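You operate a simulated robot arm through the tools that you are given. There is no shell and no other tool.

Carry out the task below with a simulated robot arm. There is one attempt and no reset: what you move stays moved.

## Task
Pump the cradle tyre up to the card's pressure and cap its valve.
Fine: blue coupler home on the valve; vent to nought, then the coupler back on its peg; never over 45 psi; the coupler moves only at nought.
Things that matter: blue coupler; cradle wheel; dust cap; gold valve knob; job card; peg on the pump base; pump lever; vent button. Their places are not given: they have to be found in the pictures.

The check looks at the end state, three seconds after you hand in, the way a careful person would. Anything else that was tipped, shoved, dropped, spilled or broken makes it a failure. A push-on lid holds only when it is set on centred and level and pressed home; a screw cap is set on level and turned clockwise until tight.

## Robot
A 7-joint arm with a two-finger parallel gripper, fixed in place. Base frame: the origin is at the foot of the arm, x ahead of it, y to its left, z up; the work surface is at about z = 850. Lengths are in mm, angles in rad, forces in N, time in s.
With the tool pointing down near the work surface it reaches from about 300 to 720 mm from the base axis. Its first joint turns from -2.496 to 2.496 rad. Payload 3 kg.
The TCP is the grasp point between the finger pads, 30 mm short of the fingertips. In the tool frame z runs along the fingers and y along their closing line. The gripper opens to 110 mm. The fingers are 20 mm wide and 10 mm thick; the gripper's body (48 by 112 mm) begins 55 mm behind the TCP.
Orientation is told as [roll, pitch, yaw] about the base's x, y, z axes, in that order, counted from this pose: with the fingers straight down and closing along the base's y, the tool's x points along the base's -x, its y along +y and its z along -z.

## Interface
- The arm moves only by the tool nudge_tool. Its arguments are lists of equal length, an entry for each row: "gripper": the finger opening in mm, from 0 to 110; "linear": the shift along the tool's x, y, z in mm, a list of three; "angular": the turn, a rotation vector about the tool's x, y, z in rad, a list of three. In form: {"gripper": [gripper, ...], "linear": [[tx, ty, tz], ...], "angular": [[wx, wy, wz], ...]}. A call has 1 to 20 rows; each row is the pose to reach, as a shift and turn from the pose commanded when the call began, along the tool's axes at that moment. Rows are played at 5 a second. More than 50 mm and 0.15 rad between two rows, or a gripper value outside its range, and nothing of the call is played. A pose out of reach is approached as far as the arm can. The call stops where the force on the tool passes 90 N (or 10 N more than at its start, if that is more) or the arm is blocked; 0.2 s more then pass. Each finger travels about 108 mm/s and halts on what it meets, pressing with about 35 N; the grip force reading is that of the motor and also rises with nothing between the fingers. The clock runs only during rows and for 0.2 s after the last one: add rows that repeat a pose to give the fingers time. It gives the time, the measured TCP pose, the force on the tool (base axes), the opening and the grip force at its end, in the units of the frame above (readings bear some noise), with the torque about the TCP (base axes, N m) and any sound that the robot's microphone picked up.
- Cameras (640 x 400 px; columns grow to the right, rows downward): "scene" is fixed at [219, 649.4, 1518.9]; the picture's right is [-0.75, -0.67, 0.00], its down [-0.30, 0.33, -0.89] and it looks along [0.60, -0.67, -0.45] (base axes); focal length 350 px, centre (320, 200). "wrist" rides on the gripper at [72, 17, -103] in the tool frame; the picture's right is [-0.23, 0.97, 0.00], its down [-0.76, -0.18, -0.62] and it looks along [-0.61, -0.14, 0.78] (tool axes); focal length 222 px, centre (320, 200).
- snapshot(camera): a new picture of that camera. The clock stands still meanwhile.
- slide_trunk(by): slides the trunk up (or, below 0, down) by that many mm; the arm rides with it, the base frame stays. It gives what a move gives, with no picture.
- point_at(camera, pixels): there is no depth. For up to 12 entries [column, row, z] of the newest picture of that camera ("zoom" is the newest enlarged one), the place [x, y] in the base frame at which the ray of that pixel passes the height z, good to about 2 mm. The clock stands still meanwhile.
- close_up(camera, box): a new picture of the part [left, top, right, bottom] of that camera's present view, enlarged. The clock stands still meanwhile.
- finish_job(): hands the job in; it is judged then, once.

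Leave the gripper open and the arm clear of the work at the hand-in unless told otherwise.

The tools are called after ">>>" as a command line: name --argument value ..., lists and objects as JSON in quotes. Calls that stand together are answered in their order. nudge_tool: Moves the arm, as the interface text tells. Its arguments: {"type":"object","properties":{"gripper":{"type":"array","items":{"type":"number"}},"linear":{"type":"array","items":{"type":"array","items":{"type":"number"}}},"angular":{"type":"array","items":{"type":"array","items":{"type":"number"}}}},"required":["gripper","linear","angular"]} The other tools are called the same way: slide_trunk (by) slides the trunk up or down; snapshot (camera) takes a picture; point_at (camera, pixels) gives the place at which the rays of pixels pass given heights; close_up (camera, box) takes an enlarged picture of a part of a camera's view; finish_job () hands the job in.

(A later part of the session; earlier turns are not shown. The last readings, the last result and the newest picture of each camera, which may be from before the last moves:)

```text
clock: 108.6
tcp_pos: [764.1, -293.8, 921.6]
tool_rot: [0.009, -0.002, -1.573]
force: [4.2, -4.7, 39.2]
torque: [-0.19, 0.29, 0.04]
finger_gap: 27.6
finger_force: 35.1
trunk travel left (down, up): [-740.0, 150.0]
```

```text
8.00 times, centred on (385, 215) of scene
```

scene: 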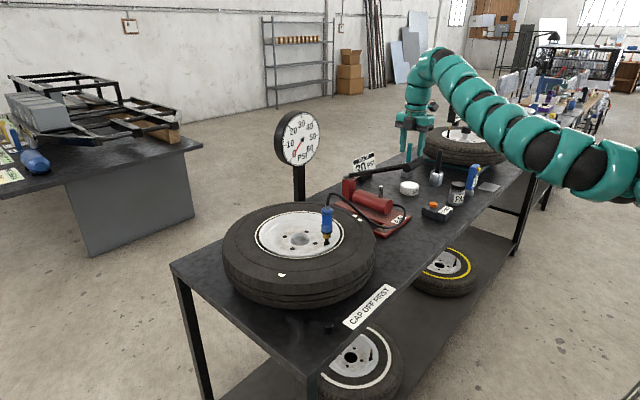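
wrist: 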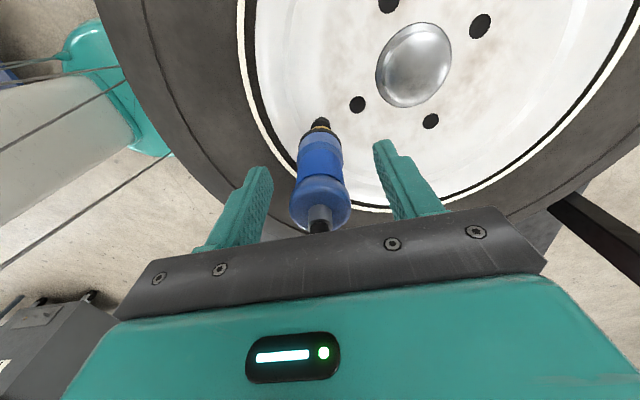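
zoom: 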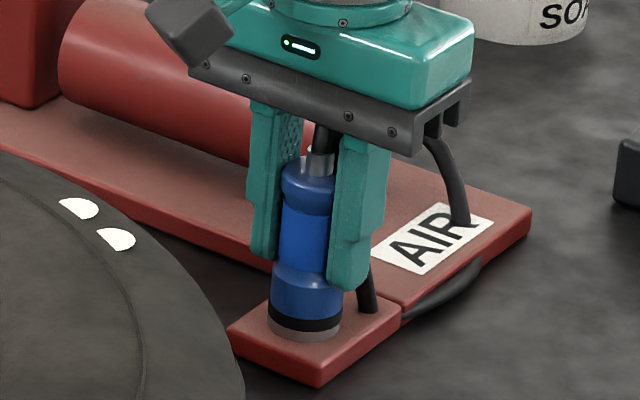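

Home: z 921.6 with 39 N. I'll relieve, open, and rise.

>>> nudge_tool --gripper '[25, 25, 25, 40, 60, 70, 70, 70, 70, 70, 70, 70, 70]' --linear '[[0, 0, -3], [0, 0, -5], [0, 0, -5], [0, 0, -5], [0, 0, -5], [0, 0, -5], [0, 0, -5], [0, 0, -30], [0, 0, -65], [0, 0, -105], [0, 0, -150], [0, 0, -195], [0, 0, -240]]' --angular '[[0, 0, 0], [0, 0, 0], [0, 0, 0], [0, 0, 0], [0, 0, 0], [0, 0, 0], [0, 0, 0], [0, 0, 0], [0, 0, 0], [0, 0, 0], [0, 0, 0], [0, 0, 0], [0, 0, 0]]'

>>> close_up --camera "scene" --box '[340, 150, 440, 245]'

>>> snapshot --camera "scene"

```text
clock: 111.4
tcp_pos: [764.3, -292.9, 1157.7]
tool_rot: [0.001, 0.0, -1.571]
force: [-0.8, 0.2, 0.1]
torque: [0.04, -0.03, -0.02]
finger_gap: 70.1
finger_force: 0.1
trunk travel left (down, up): [-740.0, 150.0]
```

```text
4.21 times, centred on (390, 198) of scene
```

zoom: 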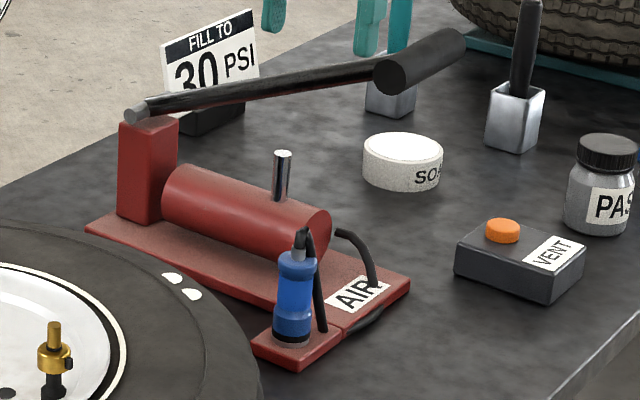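

```text
taken
```

scene: 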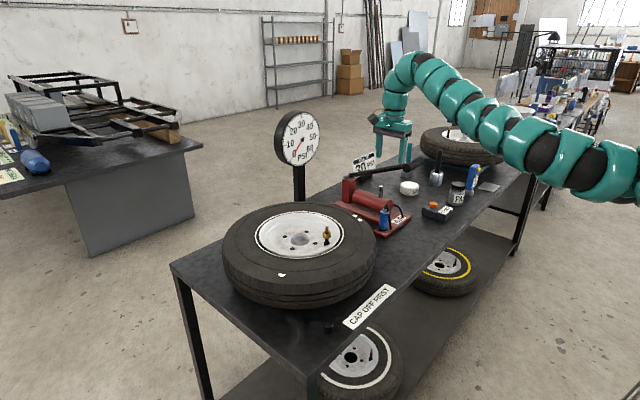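

The coupler is back home on its peg. Now the dust cap near (620,172): I'll go above it for a closer look, turning the fingers to close tangentially to the tyre (yaw ≈ -0.41).

>>> nudge_tool --gripper '[70, 70, 70, 70, 70, 70, 70, 70, 70, 70, 70, 70]' --linear '[[39, -12, 0], [78, -24, 0], [117, -36, 0], [156, -48, 0], [194, -60, 0], [233, -72, 0], [272, -84, 0], [311, -96, 5], [350, -108, 15], [389, -120, 30], [427, -132, 45], [463, -143, 58]]' --angular '[[0, 0, -0.1], [0, 0, -0.2], [0, 0, -0.3], [0, 0, -0.4], [0, 0, -0.5], [0, 0, -0.6], [0, 0, -0.7], [0, 0, -0.8], [0, 0, -0.9], [0, 0, -1.0], [0, 0, -1.1], [0, 0, -1.16]]'

>>> snapshot --camera "wrist"

>>> snapshot --camera "scene"

```text
clock: 114.0
tcp_pos: [621.4, 169.7, 1100.6]
tool_rot: [0.0, 0.002, -0.411]
force: [-0.4, -0.4, -0.4]
torque: [-0.01, -0.01, 0.01]
finger_gap: 70.0
finger_force: 0.1
trunk travel left (down, up): [-740.0, 150.0]
```

```text
taken
```

wrist: 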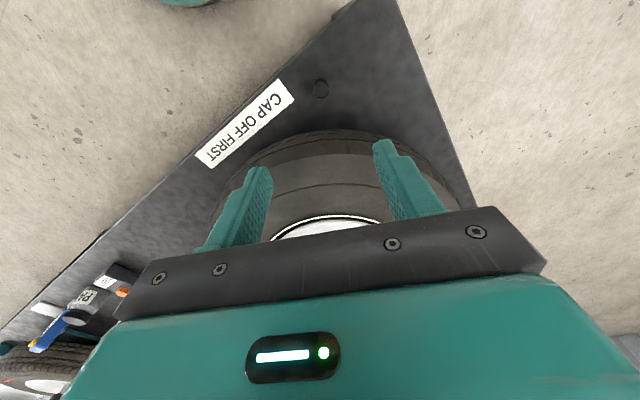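

```text
taken
```

scene: 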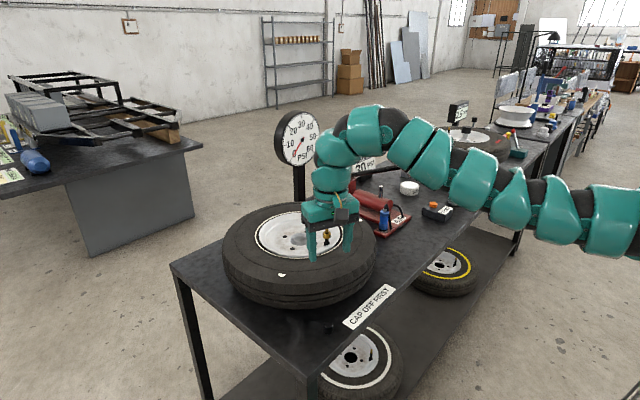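

The cap is at wrist (321,88). Enlarging it and computing its place.

>>> close_up --camera "wrist" --box '[280, 60, 370, 150]'

>>> point_at --camera "wrist" --pixels '[[321, 88, 850], [321, 88, 870], [321, 132, 960], [321, 132, 940], [321, 132, 900]]'

>>> point_at --camera "scene" --pixels '[[328.5, 324.75, 860], [328.5, 324.75, 870], [328.5, 332, 852]]'

```text
4.44 times, centred on (325, 105) of wrist
```

zoom: 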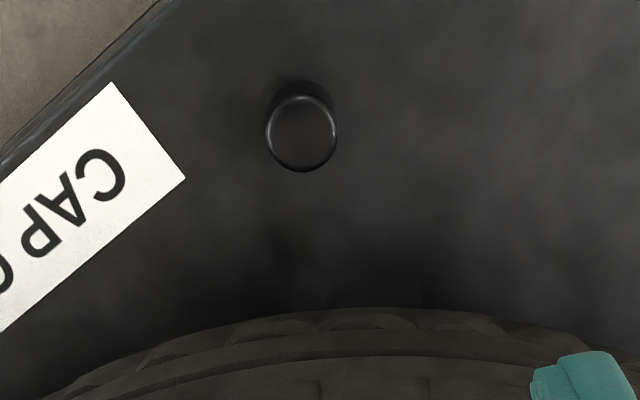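

```text
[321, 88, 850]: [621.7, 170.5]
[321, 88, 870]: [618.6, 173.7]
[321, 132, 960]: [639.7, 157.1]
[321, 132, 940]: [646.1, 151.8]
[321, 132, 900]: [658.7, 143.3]
```

```text
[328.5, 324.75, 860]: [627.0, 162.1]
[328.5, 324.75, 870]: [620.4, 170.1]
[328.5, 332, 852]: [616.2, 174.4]
```

The cap stands upright at ≈ (619,172.5), top z≈870, about 34 mm from the tyre tread. To keep the gripper body off the tyre I'll lean the tool 0.21 rad away from it, then descend part-way and check.

>>> nudge_tool --gripper '[60, 55, 50, 50, 50, 50, 50]' --linear '[[4, 1, 10], [8, 1.6, 20], [8, 1.6, 60], [8, 1.6, 100], [8, 1.6, 135], [8, 1.6, 165], [8, 1.6, 175]]' --angular '[[0, -0.1, 0], [0, -0.21, 0], [0, -0.21, 0], [0, -0.21, 0], [0, -0.21, 0], [0, -0.21, 0], [0, -0.21, 0]]'

>>> snapshot --camera "wrist"

>>> close_up --camera "scene" --box '[270, 220, 400, 345]'

```text
clock: 115.6
tcp_pos: [614.0, 175.0, 924.4]
tool_rot: [-0.002, -0.21, -0.413]
force: [-0.7, 0.1, 0.0]
torque: [0.03, 0.02, -0.01]
finger_gap: 50.4
finger_force: 0.0
trunk travel left (down, up): [-740.0, 150.0]
```

```text
taken
```

wrist: 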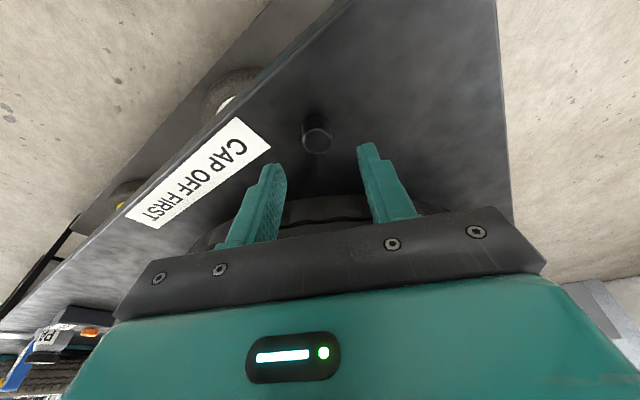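

```text
3.20 times, centred on (335, 282) of scene
```

zoom: 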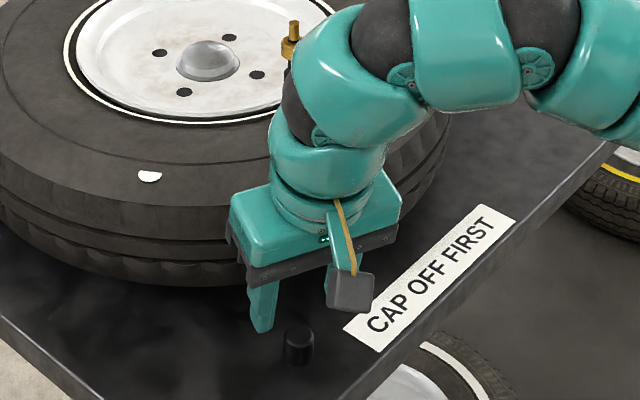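

Clear so far. I'll refine the cap position from this close view.

>>> close_up --camera "wrist" --box '[290, 100, 350, 170]'

>>> point_at --camera "wrist" --pixels '[[317, 141, 870], [317, 141, 872], [316, 120, 851]]'

```text
5.71 times, centred on (320, 135) of wrist
```

zoom: 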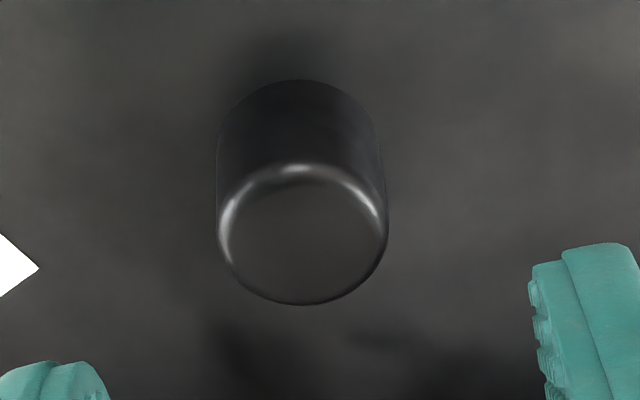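

```text
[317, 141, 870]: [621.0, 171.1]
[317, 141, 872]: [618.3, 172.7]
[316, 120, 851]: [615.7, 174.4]
```

The cap is at ≈ (619,172) with its closed top up. I'll descend the last 40 mm vertically (split into tool axes) and close on it.

>>> nudge_tool --gripper '[50, 50, 50, 50]' --linear '[[2, -0.3, 15], [4.5, -0.6, 27], [6, -0.6, 34], [7, -0.6, 39]]' --angular '[[0, 0, 0], [0, 0, 0], [0, 0, 0], [0, 0, 0]]'

>>> snapshot --camera "wrist"

>>> close_up --camera "scene" --box '[270, 260, 400, 345]'

```text
clock: 116.6
tcp_pos: [616.3, 172.4, 884.5]
tool_rot: [-0.001, -0.209, -0.41]
force: [-0.2, -0.2, 0.2]
torque: [0.0, -0.01, 0.03]
finger_gap: 50.0
finger_force: 0.1
trunk travel left (down, up): [-740.0, 150.0]
```

```text
taken
```

wrist: 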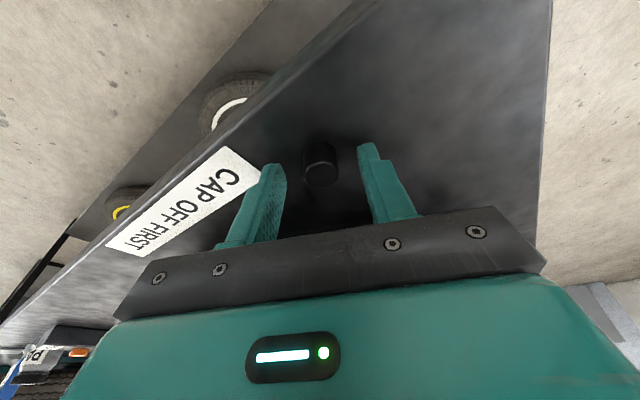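

```text
4.71 times, centred on (335, 302) of scene
```

zoom: 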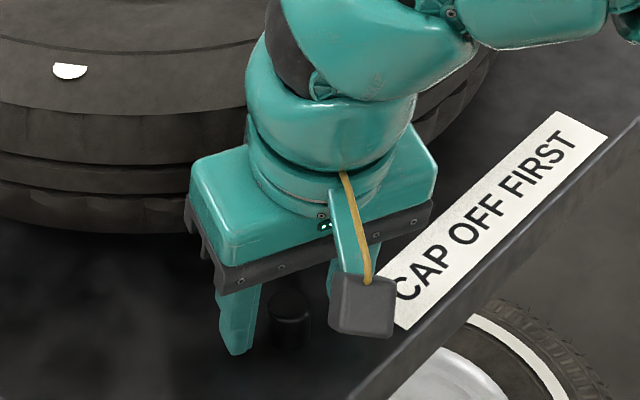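

The cap sits centred between the fingertips. Closing on it.

>>> nudge_tool --gripper '[40, 30, 22, 15, 15, 15]' --linear '[[0, 0, 0], [0, 0, 0], [0, 0, 0], [0, 0, 0], [0, 0, 0], [0, 0, 0]]' --angular '[[0, 0, 0], [0, 0, 0], [0, 0, 0], [0, 0, 0], [0, 0, 0], [0, 0, 0]]'

>>> close_up --camera "wrist" --box '[270, 110, 370, 210]'

```text
clock: 118.0
tcp_pos: [616.7, 173.5, 883.9]
tool_rot: [-0.001, -0.21, -0.411]
force: [0.3, 0.4, 0.8]
torque: [0.01, 0.01, 0.02]
finger_gap: 21.2
finger_force: 35.2
trunk travel left (down, up): [-740.0, 150.0]
```

```text
4.00 times, centred on (320, 160) of wrist
```

zoom: 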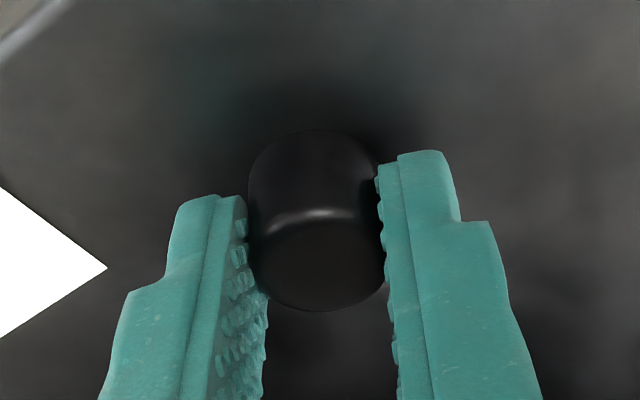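

Gripped (21 mm). I'll lift vertically 206 mm, then carry the cap to just above the valve, keeping the same lean so the cap stays level.

>>> nudge_tool --gripper '[15, 15, 15, 15, 15, 15, 15, 15, 15, 15, 15, 15, 15]' --linear '[[-2.1, 0, -9.8], [-8.3, 0, -39], [-16.6, 0, -78], [-25, 0, -117], [-33.3, 0, -156], [-42.8, 0, -201.5], [-76.6, -15.7, -194.3], [-110.3, -31.3, -187.1], [-144.1, -47, -180], [-177.9, -62.7, -172.8], [-211.6, -78.3, -165.6], [-245.4, -94, -158.4], [-245.4, -94, -158.4]]' --angular '[[0, 0, 0], [0, 0, 0], [0, 0, 0], [0, 0, 0], [0, 0, 0], [0, 0, 0], [0, 0, 0], [0, 0, 0], [0, 0, 0], [0, 0, 0], [0, 0, 0], [0, 0, 0], [0, 0, 0]]'

>>> snapshot --camera "wrist"

>>> close_up --camera "scene" --box '[295, 175, 365, 255]'

```text
clock: 120.8
tcp_pos: [765.9, 5.2, 1090.3]
tool_rot: [0.0, -0.21, -0.412]
force: [-0.4, -0.3, 0.3]
torque: [-0.02, 0.02, -0.02]
finger_gap: 21.2
finger_force: 35.4
trunk travel left (down, up): [-740.0, 150.0]
```

```text
taken
```

wrist: 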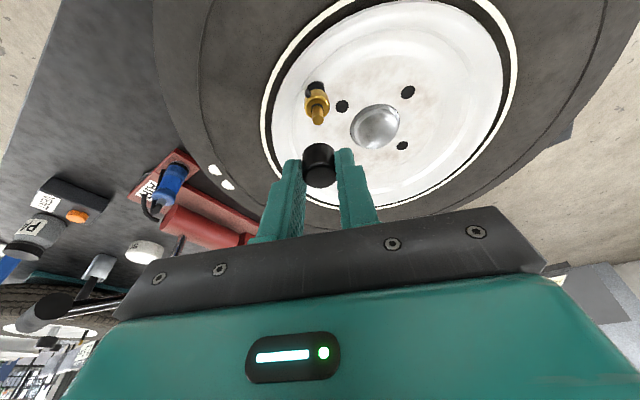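

```text
5.00 times, centred on (330, 215) of scene
```

zoom: 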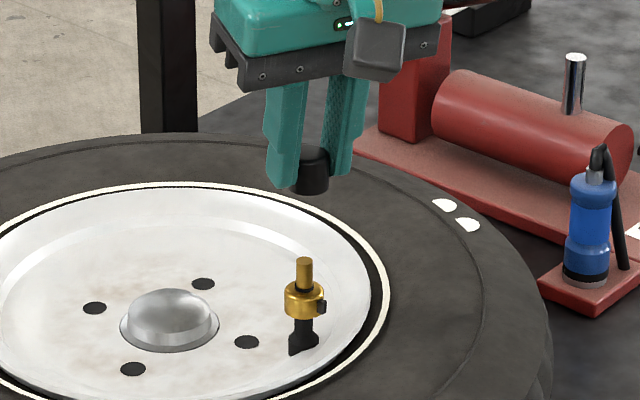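

The cap is ~3 mm short in x (scene: cap centre 310 vs tip 304). I'll correct +3.1 mm in x and lower 20 mm, then check both views.

>>> nudge_tool --gripper '[15, 15, 15]' --linear '[[-2.78, 1.24, 0.6], [1.38, 1.24, 20.15], [1.38, 1.24, 20.15]]' --angular '[[0, 0, 0], [0, 0, 0], [0, 0, 0]]'

>>> close_up --camera "wrist" --box '[280, 80, 360, 190]'

>>> close_up --camera "scene" --box '[312, 200, 342, 245]'

```text
clock: 121.6
tcp_pos: [770.4, 4.5, 1070.4]
tool_rot: [0.0, -0.21, -0.412]
force: [-0.6, 0.2, -0.8]
torque: [-0.01, 0.02, 0.01]
finger_gap: 20.9
finger_force: 35.0
trunk travel left (down, up): [-740.0, 150.0]
```

```text
3.64 times, centred on (320, 135) of wrist
```

zoom: 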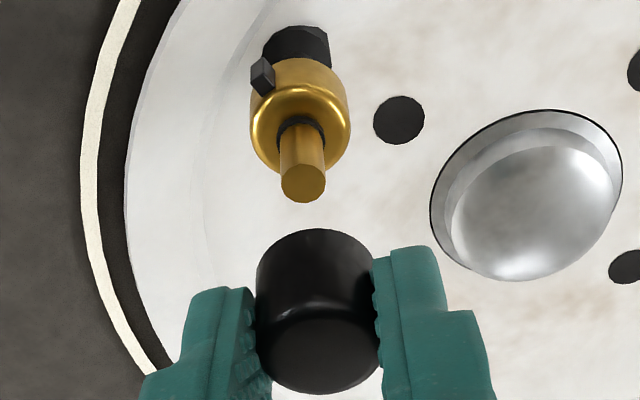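

```text
8.89 times, centred on (327, 222) of scene
```

zoom: 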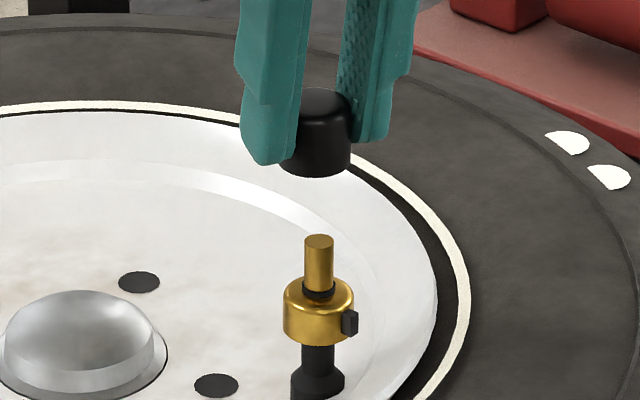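

The cap is slightly off in the (+x,+y) direction (~1.3 mm) in both views. I'll compute the depth component using point_at for the tip top (315.3,130.3) and cap top centre (320,175.7).

>>> point_at --camera "wrist" --pixels '[[315.3, 130.3, 1009], [315.3, 130.3, 1012], [320, 175.7, 1055], [320, 175.7, 1058], [318.6, 155, 1036]]'

>>> point_at --camera "scene" --pixels '[[326.9, 226.8, 1011], [326.5, 217, 1036], [327.5, 211, 1057]]'

```text
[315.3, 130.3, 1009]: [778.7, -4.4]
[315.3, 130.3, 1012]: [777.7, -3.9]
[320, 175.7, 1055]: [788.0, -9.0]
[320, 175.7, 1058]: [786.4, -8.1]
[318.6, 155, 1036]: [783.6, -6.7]
```

```text
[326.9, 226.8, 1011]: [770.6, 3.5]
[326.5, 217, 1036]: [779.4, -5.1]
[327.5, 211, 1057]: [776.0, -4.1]
```

I noticed that point_at uses the last full snapshot, so those wrist values were stale. By my own ray geometry the tip is at ≈ (771.2,4.0), and the cap's bottom centre is ~2 mm too far in +x. I'll shift -2 mm in x, lower 18 mm, and re-check with fresh snapshots.

>>> nudge_tool --gripper '[15, 15, 15]' --linear '[[1.8, -0.8, -0.4], [5.5, -0.8, 17.2], [5.5, -0.8, 17.2]]' --angular '[[0, 0, 0], [0, 0, 0], [0, 0, 0]]'

>>> snapshot --camera "wrist"

>>> close_up --camera "wrist" --box '[280, 100, 360, 200]'

>>> close_up --camera "scene" --box '[314, 208, 340, 248]'

```text
clock: 122.4
tcp_pos: [769.3, 5.8, 1053.5]
tool_rot: [0.0, -0.213, -0.411]
force: [-0.4, 0.8, 0.2]
torque: [0.01, 0.0, 0.0]
finger_gap: 21.4
finger_force: 34.6
trunk travel left (down, up): [-740.0, 150.0]
```

```text
taken
```

wrist: 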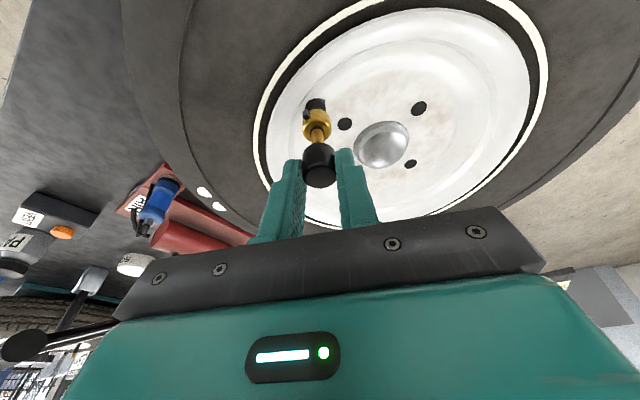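

```text
4.00 times, centred on (320, 150) of wrist
```

zoom: 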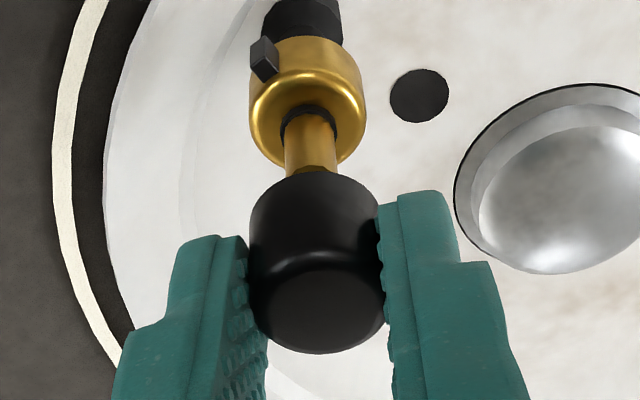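

```text
10.00 times, centred on (327, 228) of scene
```

zoom: 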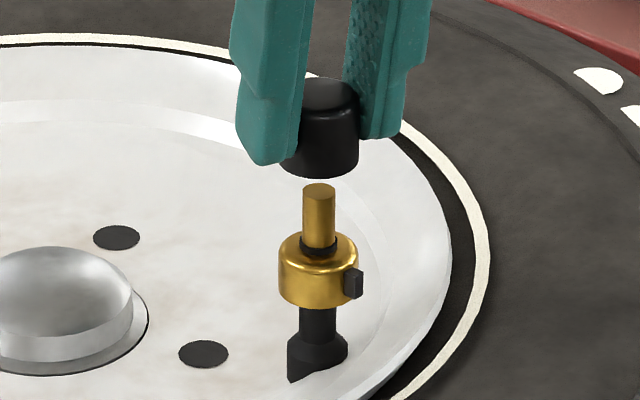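

Both views agree laterally now (scene: cap centre ~320 vs tip 319), and the ray check says the depth also matches within ~1–2 mm. I'll descend gently and watch for contact.

>>> nudge_tool --gripper '[15, 15, 15, 15, 15]' --linear '[[0.83, 0, 3.9], [1.45, 0, 6.85], [1.87, 0, 8.8], [2.3, 0, 10.8], [2.7, 0, 12.7]]' --angular '[[0, 0, 0], [0, 0, 0], [0, 0, 0], [0, 0, 0], [0, 0, 0]]'

>>> close_up --camera "wrist" --box '[280, 100, 360, 200]'

>>> close_up --camera "scene" --box '[314, 208, 340, 248]'

```text
clock: 123.6
tcp_pos: [768.6, 4.3, 1042.1]
tool_rot: [0.004, -0.212, -0.413]
force: [0.9, 0.3, 12.9]
torque: [0.03, -0.01, 0.01]
finger_gap: 21.1
finger_force: 35.3
trunk travel left (down, up): [-740.0, 150.0]
```

```text
4.00 times, centred on (320, 150) of wrist
```

zoom: 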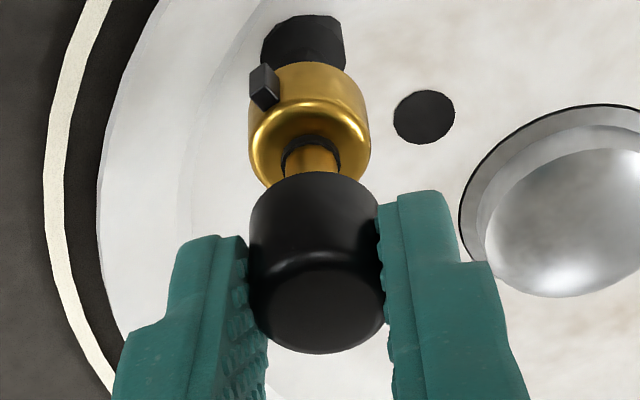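

```text
10.00 times, centred on (327, 228) of scene
```

zoom: 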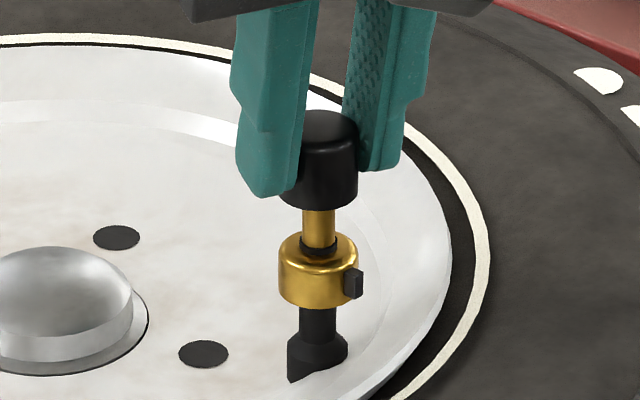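

There's light contact (13 N) near the tip top. I'll press slightly more to get a clear torque reading of where the contact is.

>>> nudge_tool --gripper '[15, 15, 15]' --linear '[[0.4, 0, 1.95], [0.6, 0, 2.9], [0.6, 0, 2.9]]' --angular '[[0, 0, 0], [0, 0, 0], [0, 0, 0]]'

```text
clock: 124.4
tcp_pos: [768.1, 3.6, 1034.9]
tool_rot: [-0.001, -0.207, -0.412]
force: [-4.2, 1.4, -0.1]
torque: [0.01, 0.13, 0.02]
finger_gap: 21.2
finger_force: 35.1
trunk travel left (down, up): [-740.0, 150.0]
```

It dropped to z 1034.9 with no vertical force, so the cap slid onto the stem. Checking.

>>> close_up --camera "scene" --box '[314, 208, 340, 248]'

>>> close_up --camera "wrist" --box '[280, 100, 360, 200]'

```text
10.00 times, centred on (327, 228) of scene
```

zoom: 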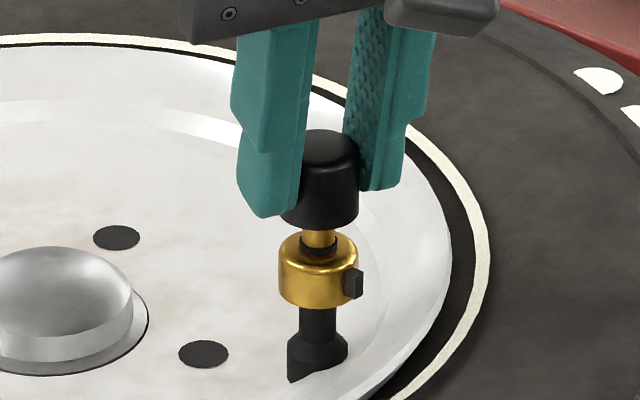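

```text
4.00 times, centred on (320, 150) of wrist
```

zoom: 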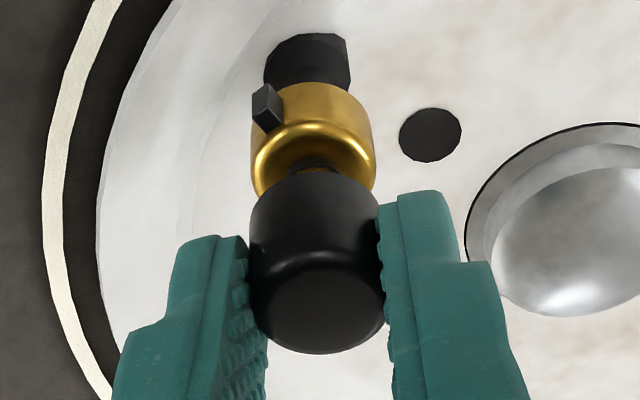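

The cap is on the stem. Pressing on down in small steps.

>>> nudge_tool --gripper '[15, 15, 15, 15, 15]' --linear '[[0.4, 0, 1.95], [0.8, 0, 3.9], [1.25, 0, 5.9], [1.66, 0, 7.8], [2.1, 0, 9.8]]' --angular '[[0, 0, 0], [0, 0, 0], [0, 0, 0], [0, 0, 0], [0, 0, 0]]'

>>> close_up --camera "scene" --box '[314, 208, 340, 248]'

```text
clock: 125.6
tcp_pos: [768.7, 4.0, 1027.8]
tool_rot: [-0.001, -0.212, -0.412]
force: [-3.7, 1.5, 5.0]
torque: [0.05, 0.09, -0.03]
finger_gap: 21.1
finger_force: 34.3
trunk travel left (down, up): [-740.0, 150.0]
```

```text
10.00 times, centred on (327, 228) of scene
```

zoom: 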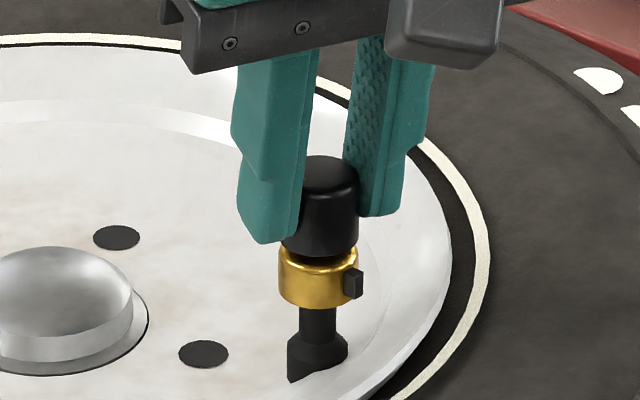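

z 1027.8 with 5 N. Nearly down; pressing a bit more.

>>> nudge_tool --gripper '[15, 15, 15, 15]' --linear '[[0.4, 0, 1.95], [0.8, 0, 3.9], [1.25, 0, 5.9], [1.25, 0, 5.9]]' --angular '[[0, 0, 0], [0, 0, 0], [0, 0, 0], [0, 0, 0]]'

>>> close_up --camera "scene" --box '[314, 208, 340, 248]'

```text
clock: 126.6
tcp_pos: [767.0, 4.8, 1023.5]
tool_rot: [0.002, -0.216, -0.413]
force: [5.7, 1.4, 29.2]
torque: [0.01, -0.21, 0.03]
finger_gap: 21.2
finger_force: 35.1
trunk travel left (down, up): [-740.0, 150.0]
```

```text
10.00 times, centred on (327, 228) of scene
```

zoom: 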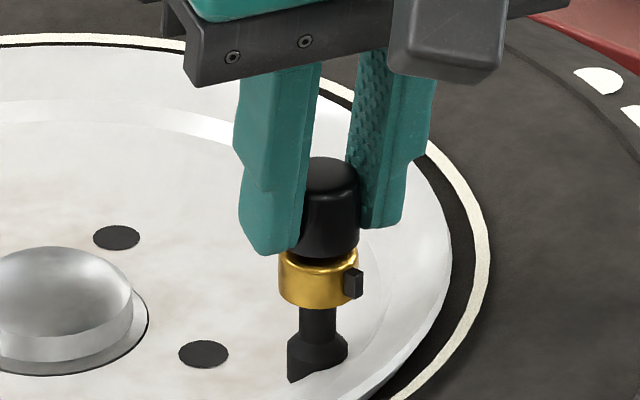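

The cap stopped with a small gap above the knob while the fingers slid down it, so it looks like a thread. I'll ease the pressure and turn it clockwise about its own axis.

>>> nudge_tool --gripper '[15, 15, 15, 15, 15, 15, 15, 15, 15, 15, 15, 15, 15]' --linear '[[-0.4, 0, -1.95], [-0.6, 0, -2.9], [-0.6, 0.45, -2.9], [-0.7, 0.9, -2.9], [-0.8, 1.3, -2.8], [-1.0, 1.7, -2.8], [-1.2, 2.1, -2.8], [-1.45, 2.4, -2.7], [-1.75, 2.65, -2.65], [-2.05, 2.9, -2.6], [-2.4, 3.05, -2.5], [-2.8, 3.15, -2.4], [-2.8, 3.15, -2.4]]' --angular '[[0, 0, 0], [0, 0, 0], [0.029, 0, 0.137], [0.058, 0, 0.274], [0.087, 0, 0.411], [0.116, 0, 0.548], [0.146, 0, 0.685], [0.175, 0, 0.822], [0.204, 0, 0.958], [0.233, 0, 1.095], [0.262, 0, 1.232], [0.284, 0, 1.33], [0.284, 0, 1.33]]'

>>> close_up --camera "scene" --box '[314, 208, 340, 248]'

>>> snapshot --camera "wrist"

```text
clock: 129.4
tcp_pos: [762.7, 5.6, 1019.8]
tool_rot: [-0.003, -0.211, -1.675]
force: [48.2, 6.3, 4.4]
torque: [0.09, -0.96, 0.24]
finger_gap: 39.4
finger_force: 24.4
out of reach, approached as far as the arm can: row 11, 12, 13
trunk travel left (down, up): [-740.0, 150.0]
```

```text
10.00 times, centred on (327, 228) of scene
```

zoom: 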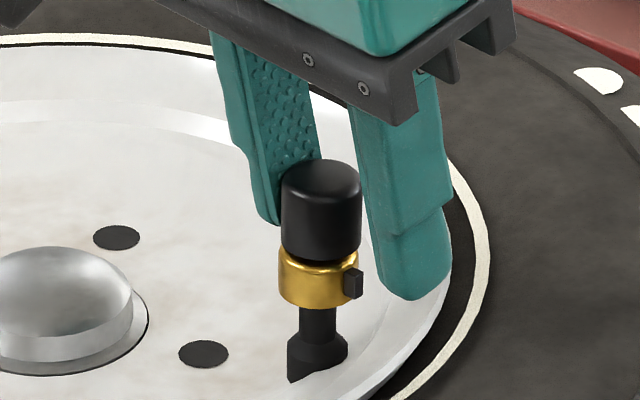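

```text
taken
```

wrist: 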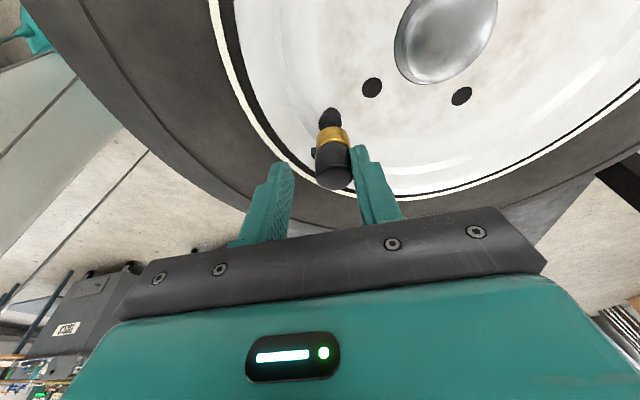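

The arm hit its reach limit with this lean, and the fingers slid off centre, pulling sideways with 48 N. I'll open the gripper right away to relieve it and rise.

>>> nudge_tool --gripper '[55, 70, 70]' --linear '[[0, 0, 0], [0, 0, 0], [0, 0, 0]]' --angular '[[0, 0, 0], [0, 0, 0], [0, 0, 0]]'

>>> close_up --camera "scene" --box '[314, 208, 340, 248]'

```text
clock: 130.2
tcp_pos: [759.0, 6.3, 1024.8]
tool_rot: [-0.001, -0.212, -1.672]
force: [-0.4, 0.2, 0.4]
torque: [-0.02, 0.01, 0.0]
finger_gap: 69.8
finger_force: 0.0
trunk travel left (down, up): [-740.0, 150.0]
```

```text
10.00 times, centred on (327, 228) of scene
```

zoom: 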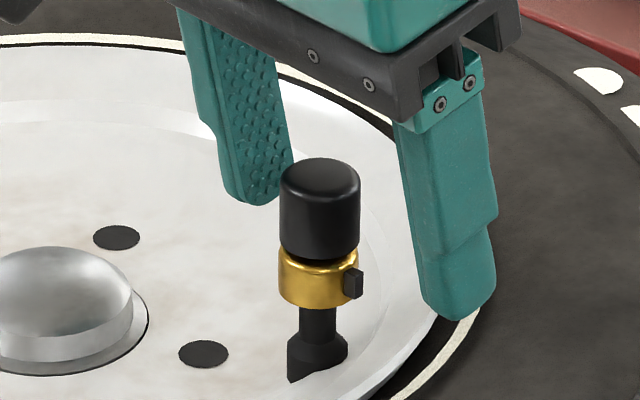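

The cap stands level on the valve and the tab is unmoved. I'll rise, straighten the tool to vertical, then turn the wrist back for a proper clockwise twist with plenty of range.

>>> nudge_tool --gripper '[70, 70, 70, 70, 70]' --linear '[[-5, 0, -23.5], [-10, 0, -47], [-14.6, 0, -68.5], [-14.6, 0, -68.5], [-14.6, 0, -68.5]]' --angular '[[0, 0, 0], [0, 0, 0], [0, 0, 0], [0, 0.1, 0], [0, 0.21, 0]]'

>>> snapshot --camera "scene"

```text
clock: 131.4
tcp_pos: [759.4, 6.7, 1093.3]
tool_rot: [-0.003, 0.002, -1.673]
force: [0.0, -0.1, -0.4]
torque: [0.02, -0.01, -0.02]
finger_gap: 69.9
finger_force: 0.0
trunk travel left (down, up): [-740.0, 150.0]
```

```text
taken
```

scene: 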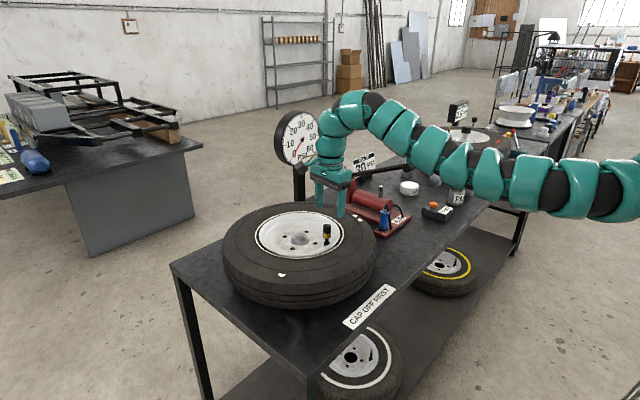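

Now turn the wrist to yaw +0.75 and centre above the cap.

>>> nudge_tool --gripper '[60, 50, 45, 45, 45, 45, 45, 45, 45, 45, 45, 45, 45, 45, 45, 45, 45, 45]' --linear '[[-1, 6, 0], [-2.1, 12.6, 0], [-2.1, 12.6, 0], [-2.1, 12.6, 0], [-2.1, 12.6, 0], [-2.1, 12.6, 0], [-2.1, 12.6, 0], [-2.1, 12.6, 0], [-2.1, 12.6, 0], [-2.1, 12.6, 0], [-2.1, 12.6, 0], [-2.1, 12.6, 0], [-2.1, 12.6, 0], [-2.1, 12.6, 0], [-2.1, 12.6, 0], [-2.1, 12.6, 0], [-2.1, 12.6, 0], [-2.1, 12.6, 0]]' --angular '[[0, 0, -0.14], [0, 0, -0.28], [0, 0, -0.42], [0, 0, -0.56], [0, 0, -0.7], [0, 0, -0.84], [0, 0, -0.98], [0, 0, -1.12], [0, 0, -1.26], [0, 0, -1.4], [0, 0, -1.54], [0, 0, -1.68], [0, 0, -1.82], [0, 0, -1.96], [0, 0, -2.1], [0, 0, -2.24], [0, 0, -2.37], [0, 0, -2.42]]'

>>> snapshot --camera "wrist"

>>> close_up --camera "scene" --box '[304, 188, 350, 248]'

```text
clock: 135.2
tcp_pos: [772.6, 3.6, 1093.9]
tool_rot: [0.0, -0.001, 0.747]
force: [-0.4, -0.3, -0.2]
torque: [0.02, 0.02, 0.0]
finger_gap: 45.1
finger_force: 0.0
trunk travel left (down, up): [-740.0, 150.0]
```

```text
taken
```

wrist: 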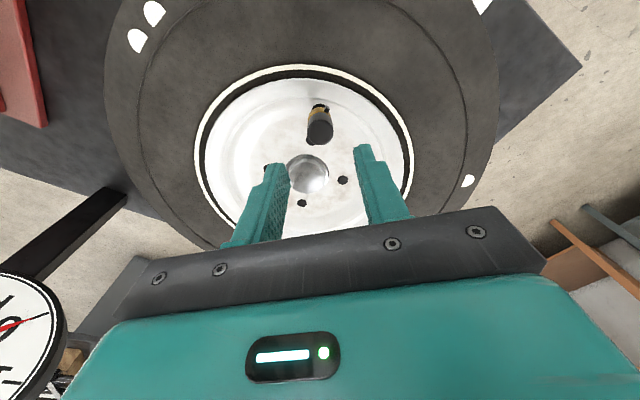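

```text
6.67 times, centred on (327, 218) of scene
```

zoom: 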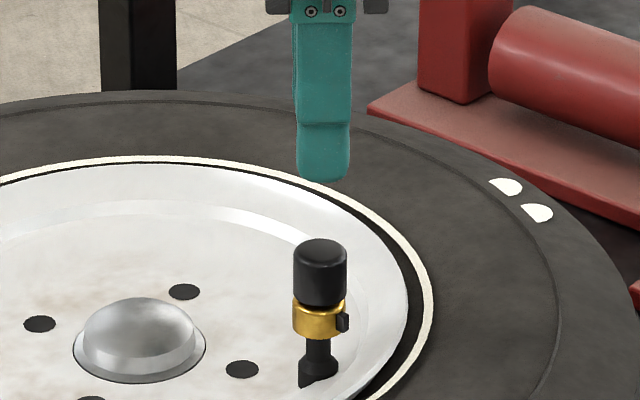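

Well aligned. Checking the cap's top position from this fresh snapshot (320,131).

>>> point_at --camera "wrist" --pixels '[[320, 131, 1010], [320, 131, 1014]]'

>>> close_up --camera "wrist" --box '[280, 90, 360, 170]'

```text
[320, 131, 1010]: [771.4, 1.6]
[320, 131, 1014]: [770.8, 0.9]
```

```text
5.00 times, centred on (320, 130) of wrist
```

zoom: 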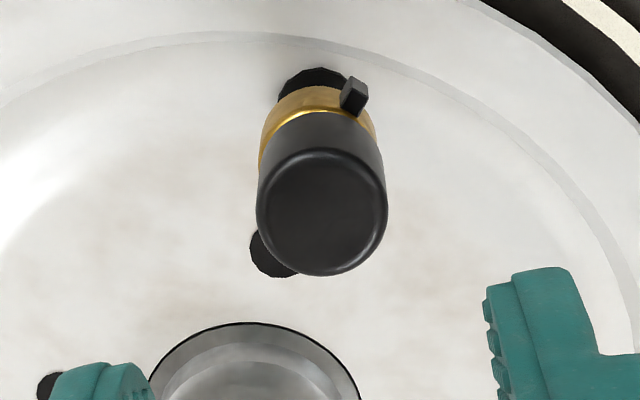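

Descending to grip the cap (TCP z≈1028) and closing.

>>> nudge_tool --gripper '[45, 45, 45, 45, 35, 25, 15, 15, 15]' --linear '[[1, -0.2, 25], [1, -0.2, 48], [1, -0.2, 60], [1, -0.2, 65.5], [1, -0.2, 65.5], [1, -0.2, 65.5], [1, -0.2, 65.5], [1, -0.2, 65.5], [1, -0.2, 65.5]]' --angular '[[0, 0, 0], [0, 0, 0], [0, 0, 0], [0, 0, 0], [0, 0, 0], [0, 0, 0], [0, 0, 0], [0, 0, 0], [0, 0, 0]]'

>>> close_up --camera "scene" --box '[314, 208, 340, 248]'

```text
clock: 137.2
tcp_pos: [772.2, 1.6, 1027.4]
tool_rot: [-0.001, -0.001, 0.748]
force: [-0.1, -1.0, 0.5]
torque: [0.0, 0.02, -0.02]
finger_gap: 21.2
finger_force: 35.3
trunk travel left (down, up): [-740.0, 150.0]
```

```text
10.00 times, centred on (327, 228) of scene
```

zoom: 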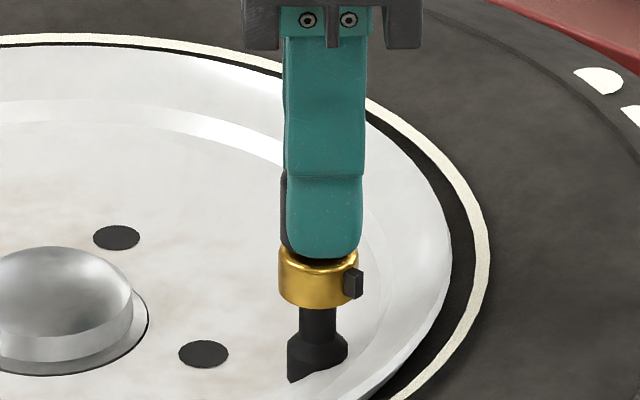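

Gripped at 21 mm. Turning clockwise 1.4 rad with slight downward pressure.

>>> nudge_tool --gripper '[15, 15, 15, 15, 15, 15, 15, 15, 15, 15, 15]' --linear '[[0, 0, 0.5], [0, 0, 1], [0, 0, 1.2], [0, 0, 1.4], [0, 0, 1.6], [0, 0, 1.8], [0, 0, 2], [0, 0, 2], [0, 0, 2], [0, 0, 2], [0, 0, 2]]' --angular '[[0, 0, 0.14], [0, 0, 0.28], [0, 0, 0.42], [0, 0, 0.56], [0, 0, 0.7], [0, 0, 0.84], [0, 0, 0.98], [0, 0, 1.12], [0, 0, 1.26], [0, 0, 1.4], [0, 0, 1.4]]'

>>> close_up --camera "scene" --box '[314, 208, 340, 248]'

>>> close_up --camera "wrist" --box '[280, 110, 360, 200]'

```text
clock: 139.6
tcp_pos: [771.5, 3.5, 1027.4]
tool_rot: [0.001, -0.004, -0.655]
force: [5.7, 5.0, 20.0]
torque: [0.07, -0.11, 0.03]
finger_gap: 21.2
finger_force: 35.0
trunk travel left (down, up): [-740.0, 150.0]
```

```text
10.00 times, centred on (327, 228) of scene
```

zoom: 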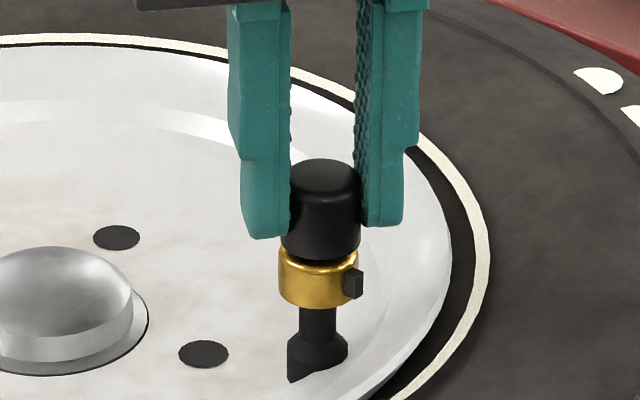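

```text
4.44 times, centred on (320, 155) of wrist
```

zoom: 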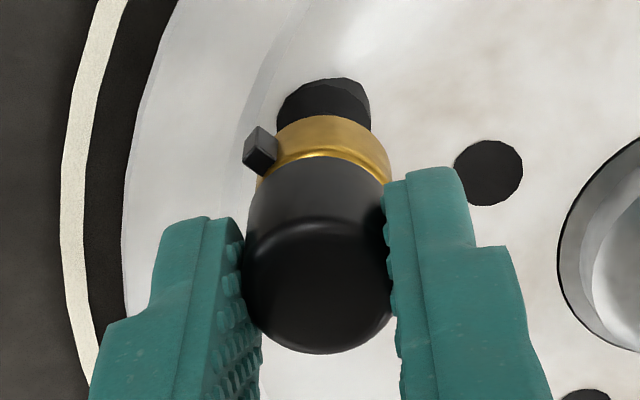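

The twist met no resistance and the cap sits on the knob shoulder, so it seems to be push-on. I'll turn a bit further clockwise to make sure no torque builds.

>>> nudge_tool --gripper '[15, 15, 15, 15, 15, 15, 15]' --linear '[[0, 0, 0], [0, 0, 0], [0, 0, 0], [0, 0, 0], [0, 0, 0], [0, 0, 0], [0, 0, 0]]' --angular '[[0, 0, 0.14], [0, 0, 0.28], [0, 0, 0.42], [0, 0, 0.56], [0, 0, 0.7], [0, 0, 0.84], [0, 0, 0.9]]'

```text
clock: 141.2
tcp_pos: [770.3, 2.9, 1027.8]
tool_rot: [0.002, -0.002, -1.556]
force: [12.3, 7.1, 24.6]
torque: [0.14, -0.28, 0.07]
finger_gap: 20.9
finger_force: 35.0
trunk travel left (down, up): [-740.0, 150.0]
```

Torque is still negligible. I'll release, rise, close the fingers, and press the cap squarely from above to be sure it's home.

>>> nudge_tool --gripper '[15, 15, 30, 45, 45, 45, 45, 45, 20, 0, 0]' --linear '[[0, 0, -1.5], [0, 0, -2], [0, 0, -2], [0, 0, -2], [0, 0, -2], [0, 0, -20], [0, 0, -40], [0, 0, -50], [0, 0, -50], [0, 0, -50], [0, 0, -50]]' --angular '[[0, 0, 0], [0, 0, 0], [0, 0, 0], [0, 0, 0], [0, 0, 0], [0, 0, 0], [0, 0, 0], [0, 0, 0], [0, 0, 0], [0, 0, 0], [0, 0, 0]]'

>>> snapshot --camera "wrist"

>>> close_up --camera "scene" --box '[314, 203, 340, 248]'

```text
clock: 143.6
tcp_pos: [771.9, 3.5, 1076.8]
tool_rot: [0.0, -0.001, -1.554]
force: [0.2, -0.9, -0.1]
torque: [0.01, -0.01, 0.01]
finger_gap: 0.1
finger_force: 34.8
trunk travel left (down, up): [-740.0, 150.0]
```

```text
taken
```

wrist: 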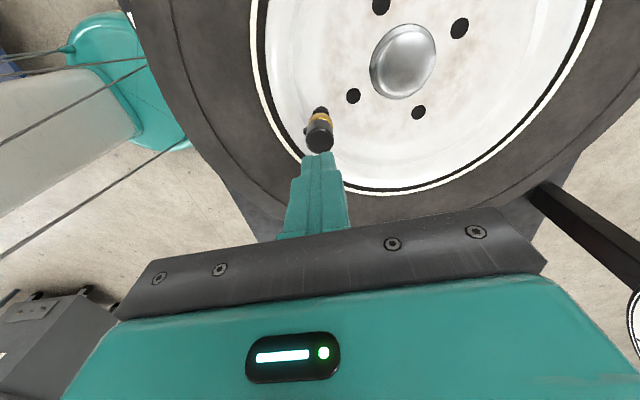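

```text
8.89 times, centred on (327, 226) of scene
```

zoom: 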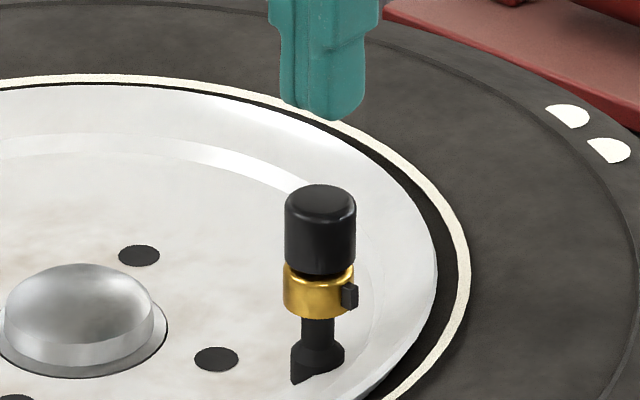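

The cap looks level. Pressing down on its top with the closed fingertips in small steps.

>>> nudge_tool --gripper '[0, 0, 0, 0, 0, 0, 0]' --linear '[[-0.5, 0, 15], [-0.5, 0, 26], [-0.5, 0, 30], [-0.5, 0, 33], [-0.5, 0, 35], [-0.5, 0, 37], [-0.5, 0, 38]]' --angular '[[0, 0, 0], [0, 0, 0], [0, 0, 0], [0, 0, 0], [0, 0, 0], [0, 0, 0], [0, 0, 0]]'

>>> close_up --camera "scene" --box '[314, 203, 340, 248]'

```text
clock: 145.2
tcp_pos: [771.9, 2.2, 1042.4]
tool_rot: [0.01, 0.0, -1.553]
force: [11.3, -0.9, 43.4]
torque: [0.02, -0.41, -0.01]
finger_gap: 0.0
finger_force: 35.5
trunk travel left (down, up): [-740.0, 150.0]
```

```text
8.89 times, centred on (327, 226) of scene
```

zoom: 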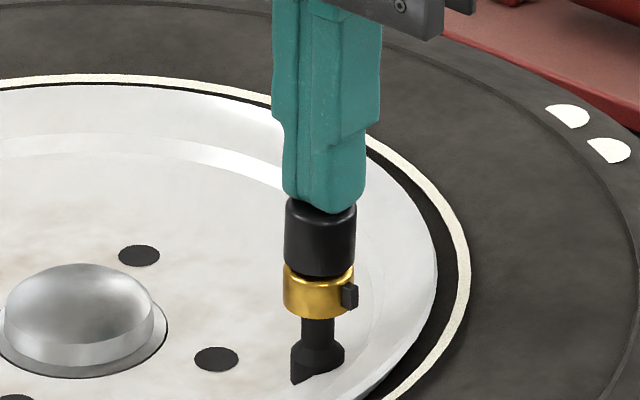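

43 N and firm. A little more to be certain.

>>> nudge_tool --gripper '[0, 0, 0]' --linear '[[0, 0, 1.5], [0, 0, 2.5], [0, 0, 2.5]]' --angular '[[0, 0, 0], [0, 0, 0], [0, 0, 0]]'

>>> close_up --camera "scene" --box '[314, 203, 340, 248]'

```text
clock: 146.0
tcp_pos: [771.4, 2.5, 1041.9]
tool_rot: [0.013, 0.001, -1.557]
force: [29.4, -1.2, 82.2]
torque: [0.1, -0.99, -0.01]
finger_gap: 0.0
finger_force: 35.0
trunk travel left (down, up): [-740.0, 150.0]
```

```text
8.89 times, centred on (327, 226) of scene
```

zoom: 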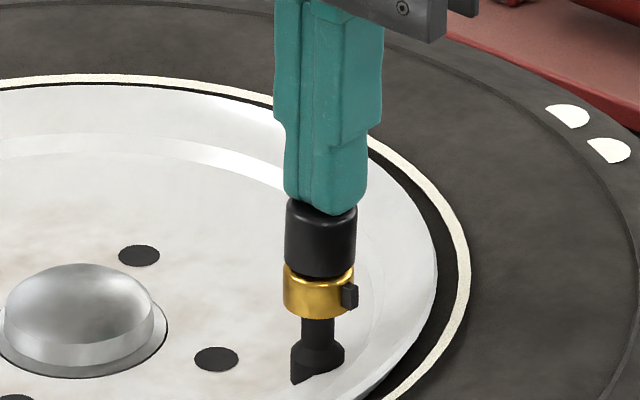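

82 N with no more travel: the cap is against its stop. I'll ease off, re-grip the cap, and test gently whether it is held by pulling up 1–2 mm.

>>> nudge_tool --gripper '[0, 0, 0, 25, 45, 45, 45, 45, 45, 30, 15, 15, 15]' --linear '[[0, 0, -4], [0, 0, -15], [0, 0, -30], [0, 0, -30], [0, 0, -30], [0, 0, -30], [0, 0, -15], [0, 0, 2], [0, 0, 8], [0, 0, 8], [0, 0, 8], [0, 0, 8], [0, 0, 8]]' --angular '[[0, 0, 0], [0, 0, 0], [0, 0, 0], [0, 0, 0], [0, 0, 0], [0, 0, 0], [0, 0, 0], [0, 0, 0], [0, 0, 0], [0, 0, 0], [0, 0, 0], [0, 0, 0], [0, 0, 0]]'

>>> close_up --camera "scene" --box '[314, 203, 340, 248]'

```text
clock: 148.8
tcp_pos: [772.6, 0.7, 1028.1]
tool_rot: [0.001, 0.0, -1.553]
force: [-0.7, 0.3, 0.2]
torque: [0.02, -0.04, 0.01]
finger_gap: 21.1
finger_force: 35.0
trunk travel left (down, up): [-740.0, 150.0]
```

```text
8.89 times, centred on (327, 226) of scene
```

zoom: 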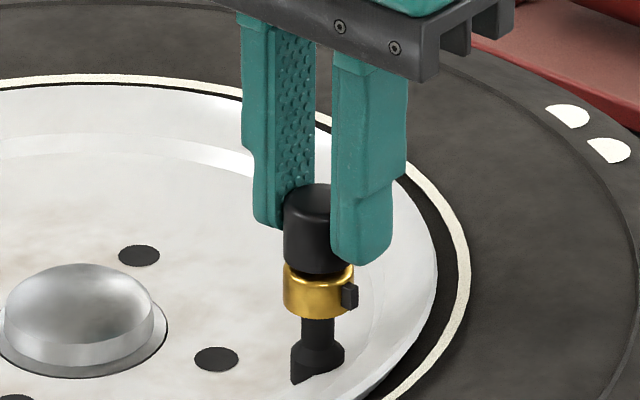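

>>> nudge_tool --gripper '[15, 15, 15]' --linear '[[0, 0, -1], [0, 0, -2], [0, 0, -2]]' --angular '[[0, 0, 0], [0, 0, 0], [0, 0, 0]]'

>>> close_up --camera "scene" --box '[314, 203, 340, 248]'

```text
clock: 149.6
tcp_pos: [771.0, 0.8, 1030.1]
tool_rot: [0.0, -0.001, -1.553]
force: [-0.7, -0.2, 0.3]
torque: [0.0, 0.02, 0.01]
finger_gap: 21.2
finger_force: 35.4
trunk travel left (down, up): [-740.0, 150.0]
```

```text
8.89 times, centred on (327, 226) of scene
```

zoom: 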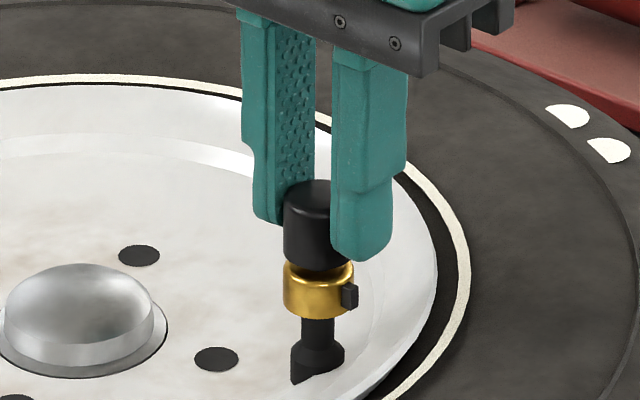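

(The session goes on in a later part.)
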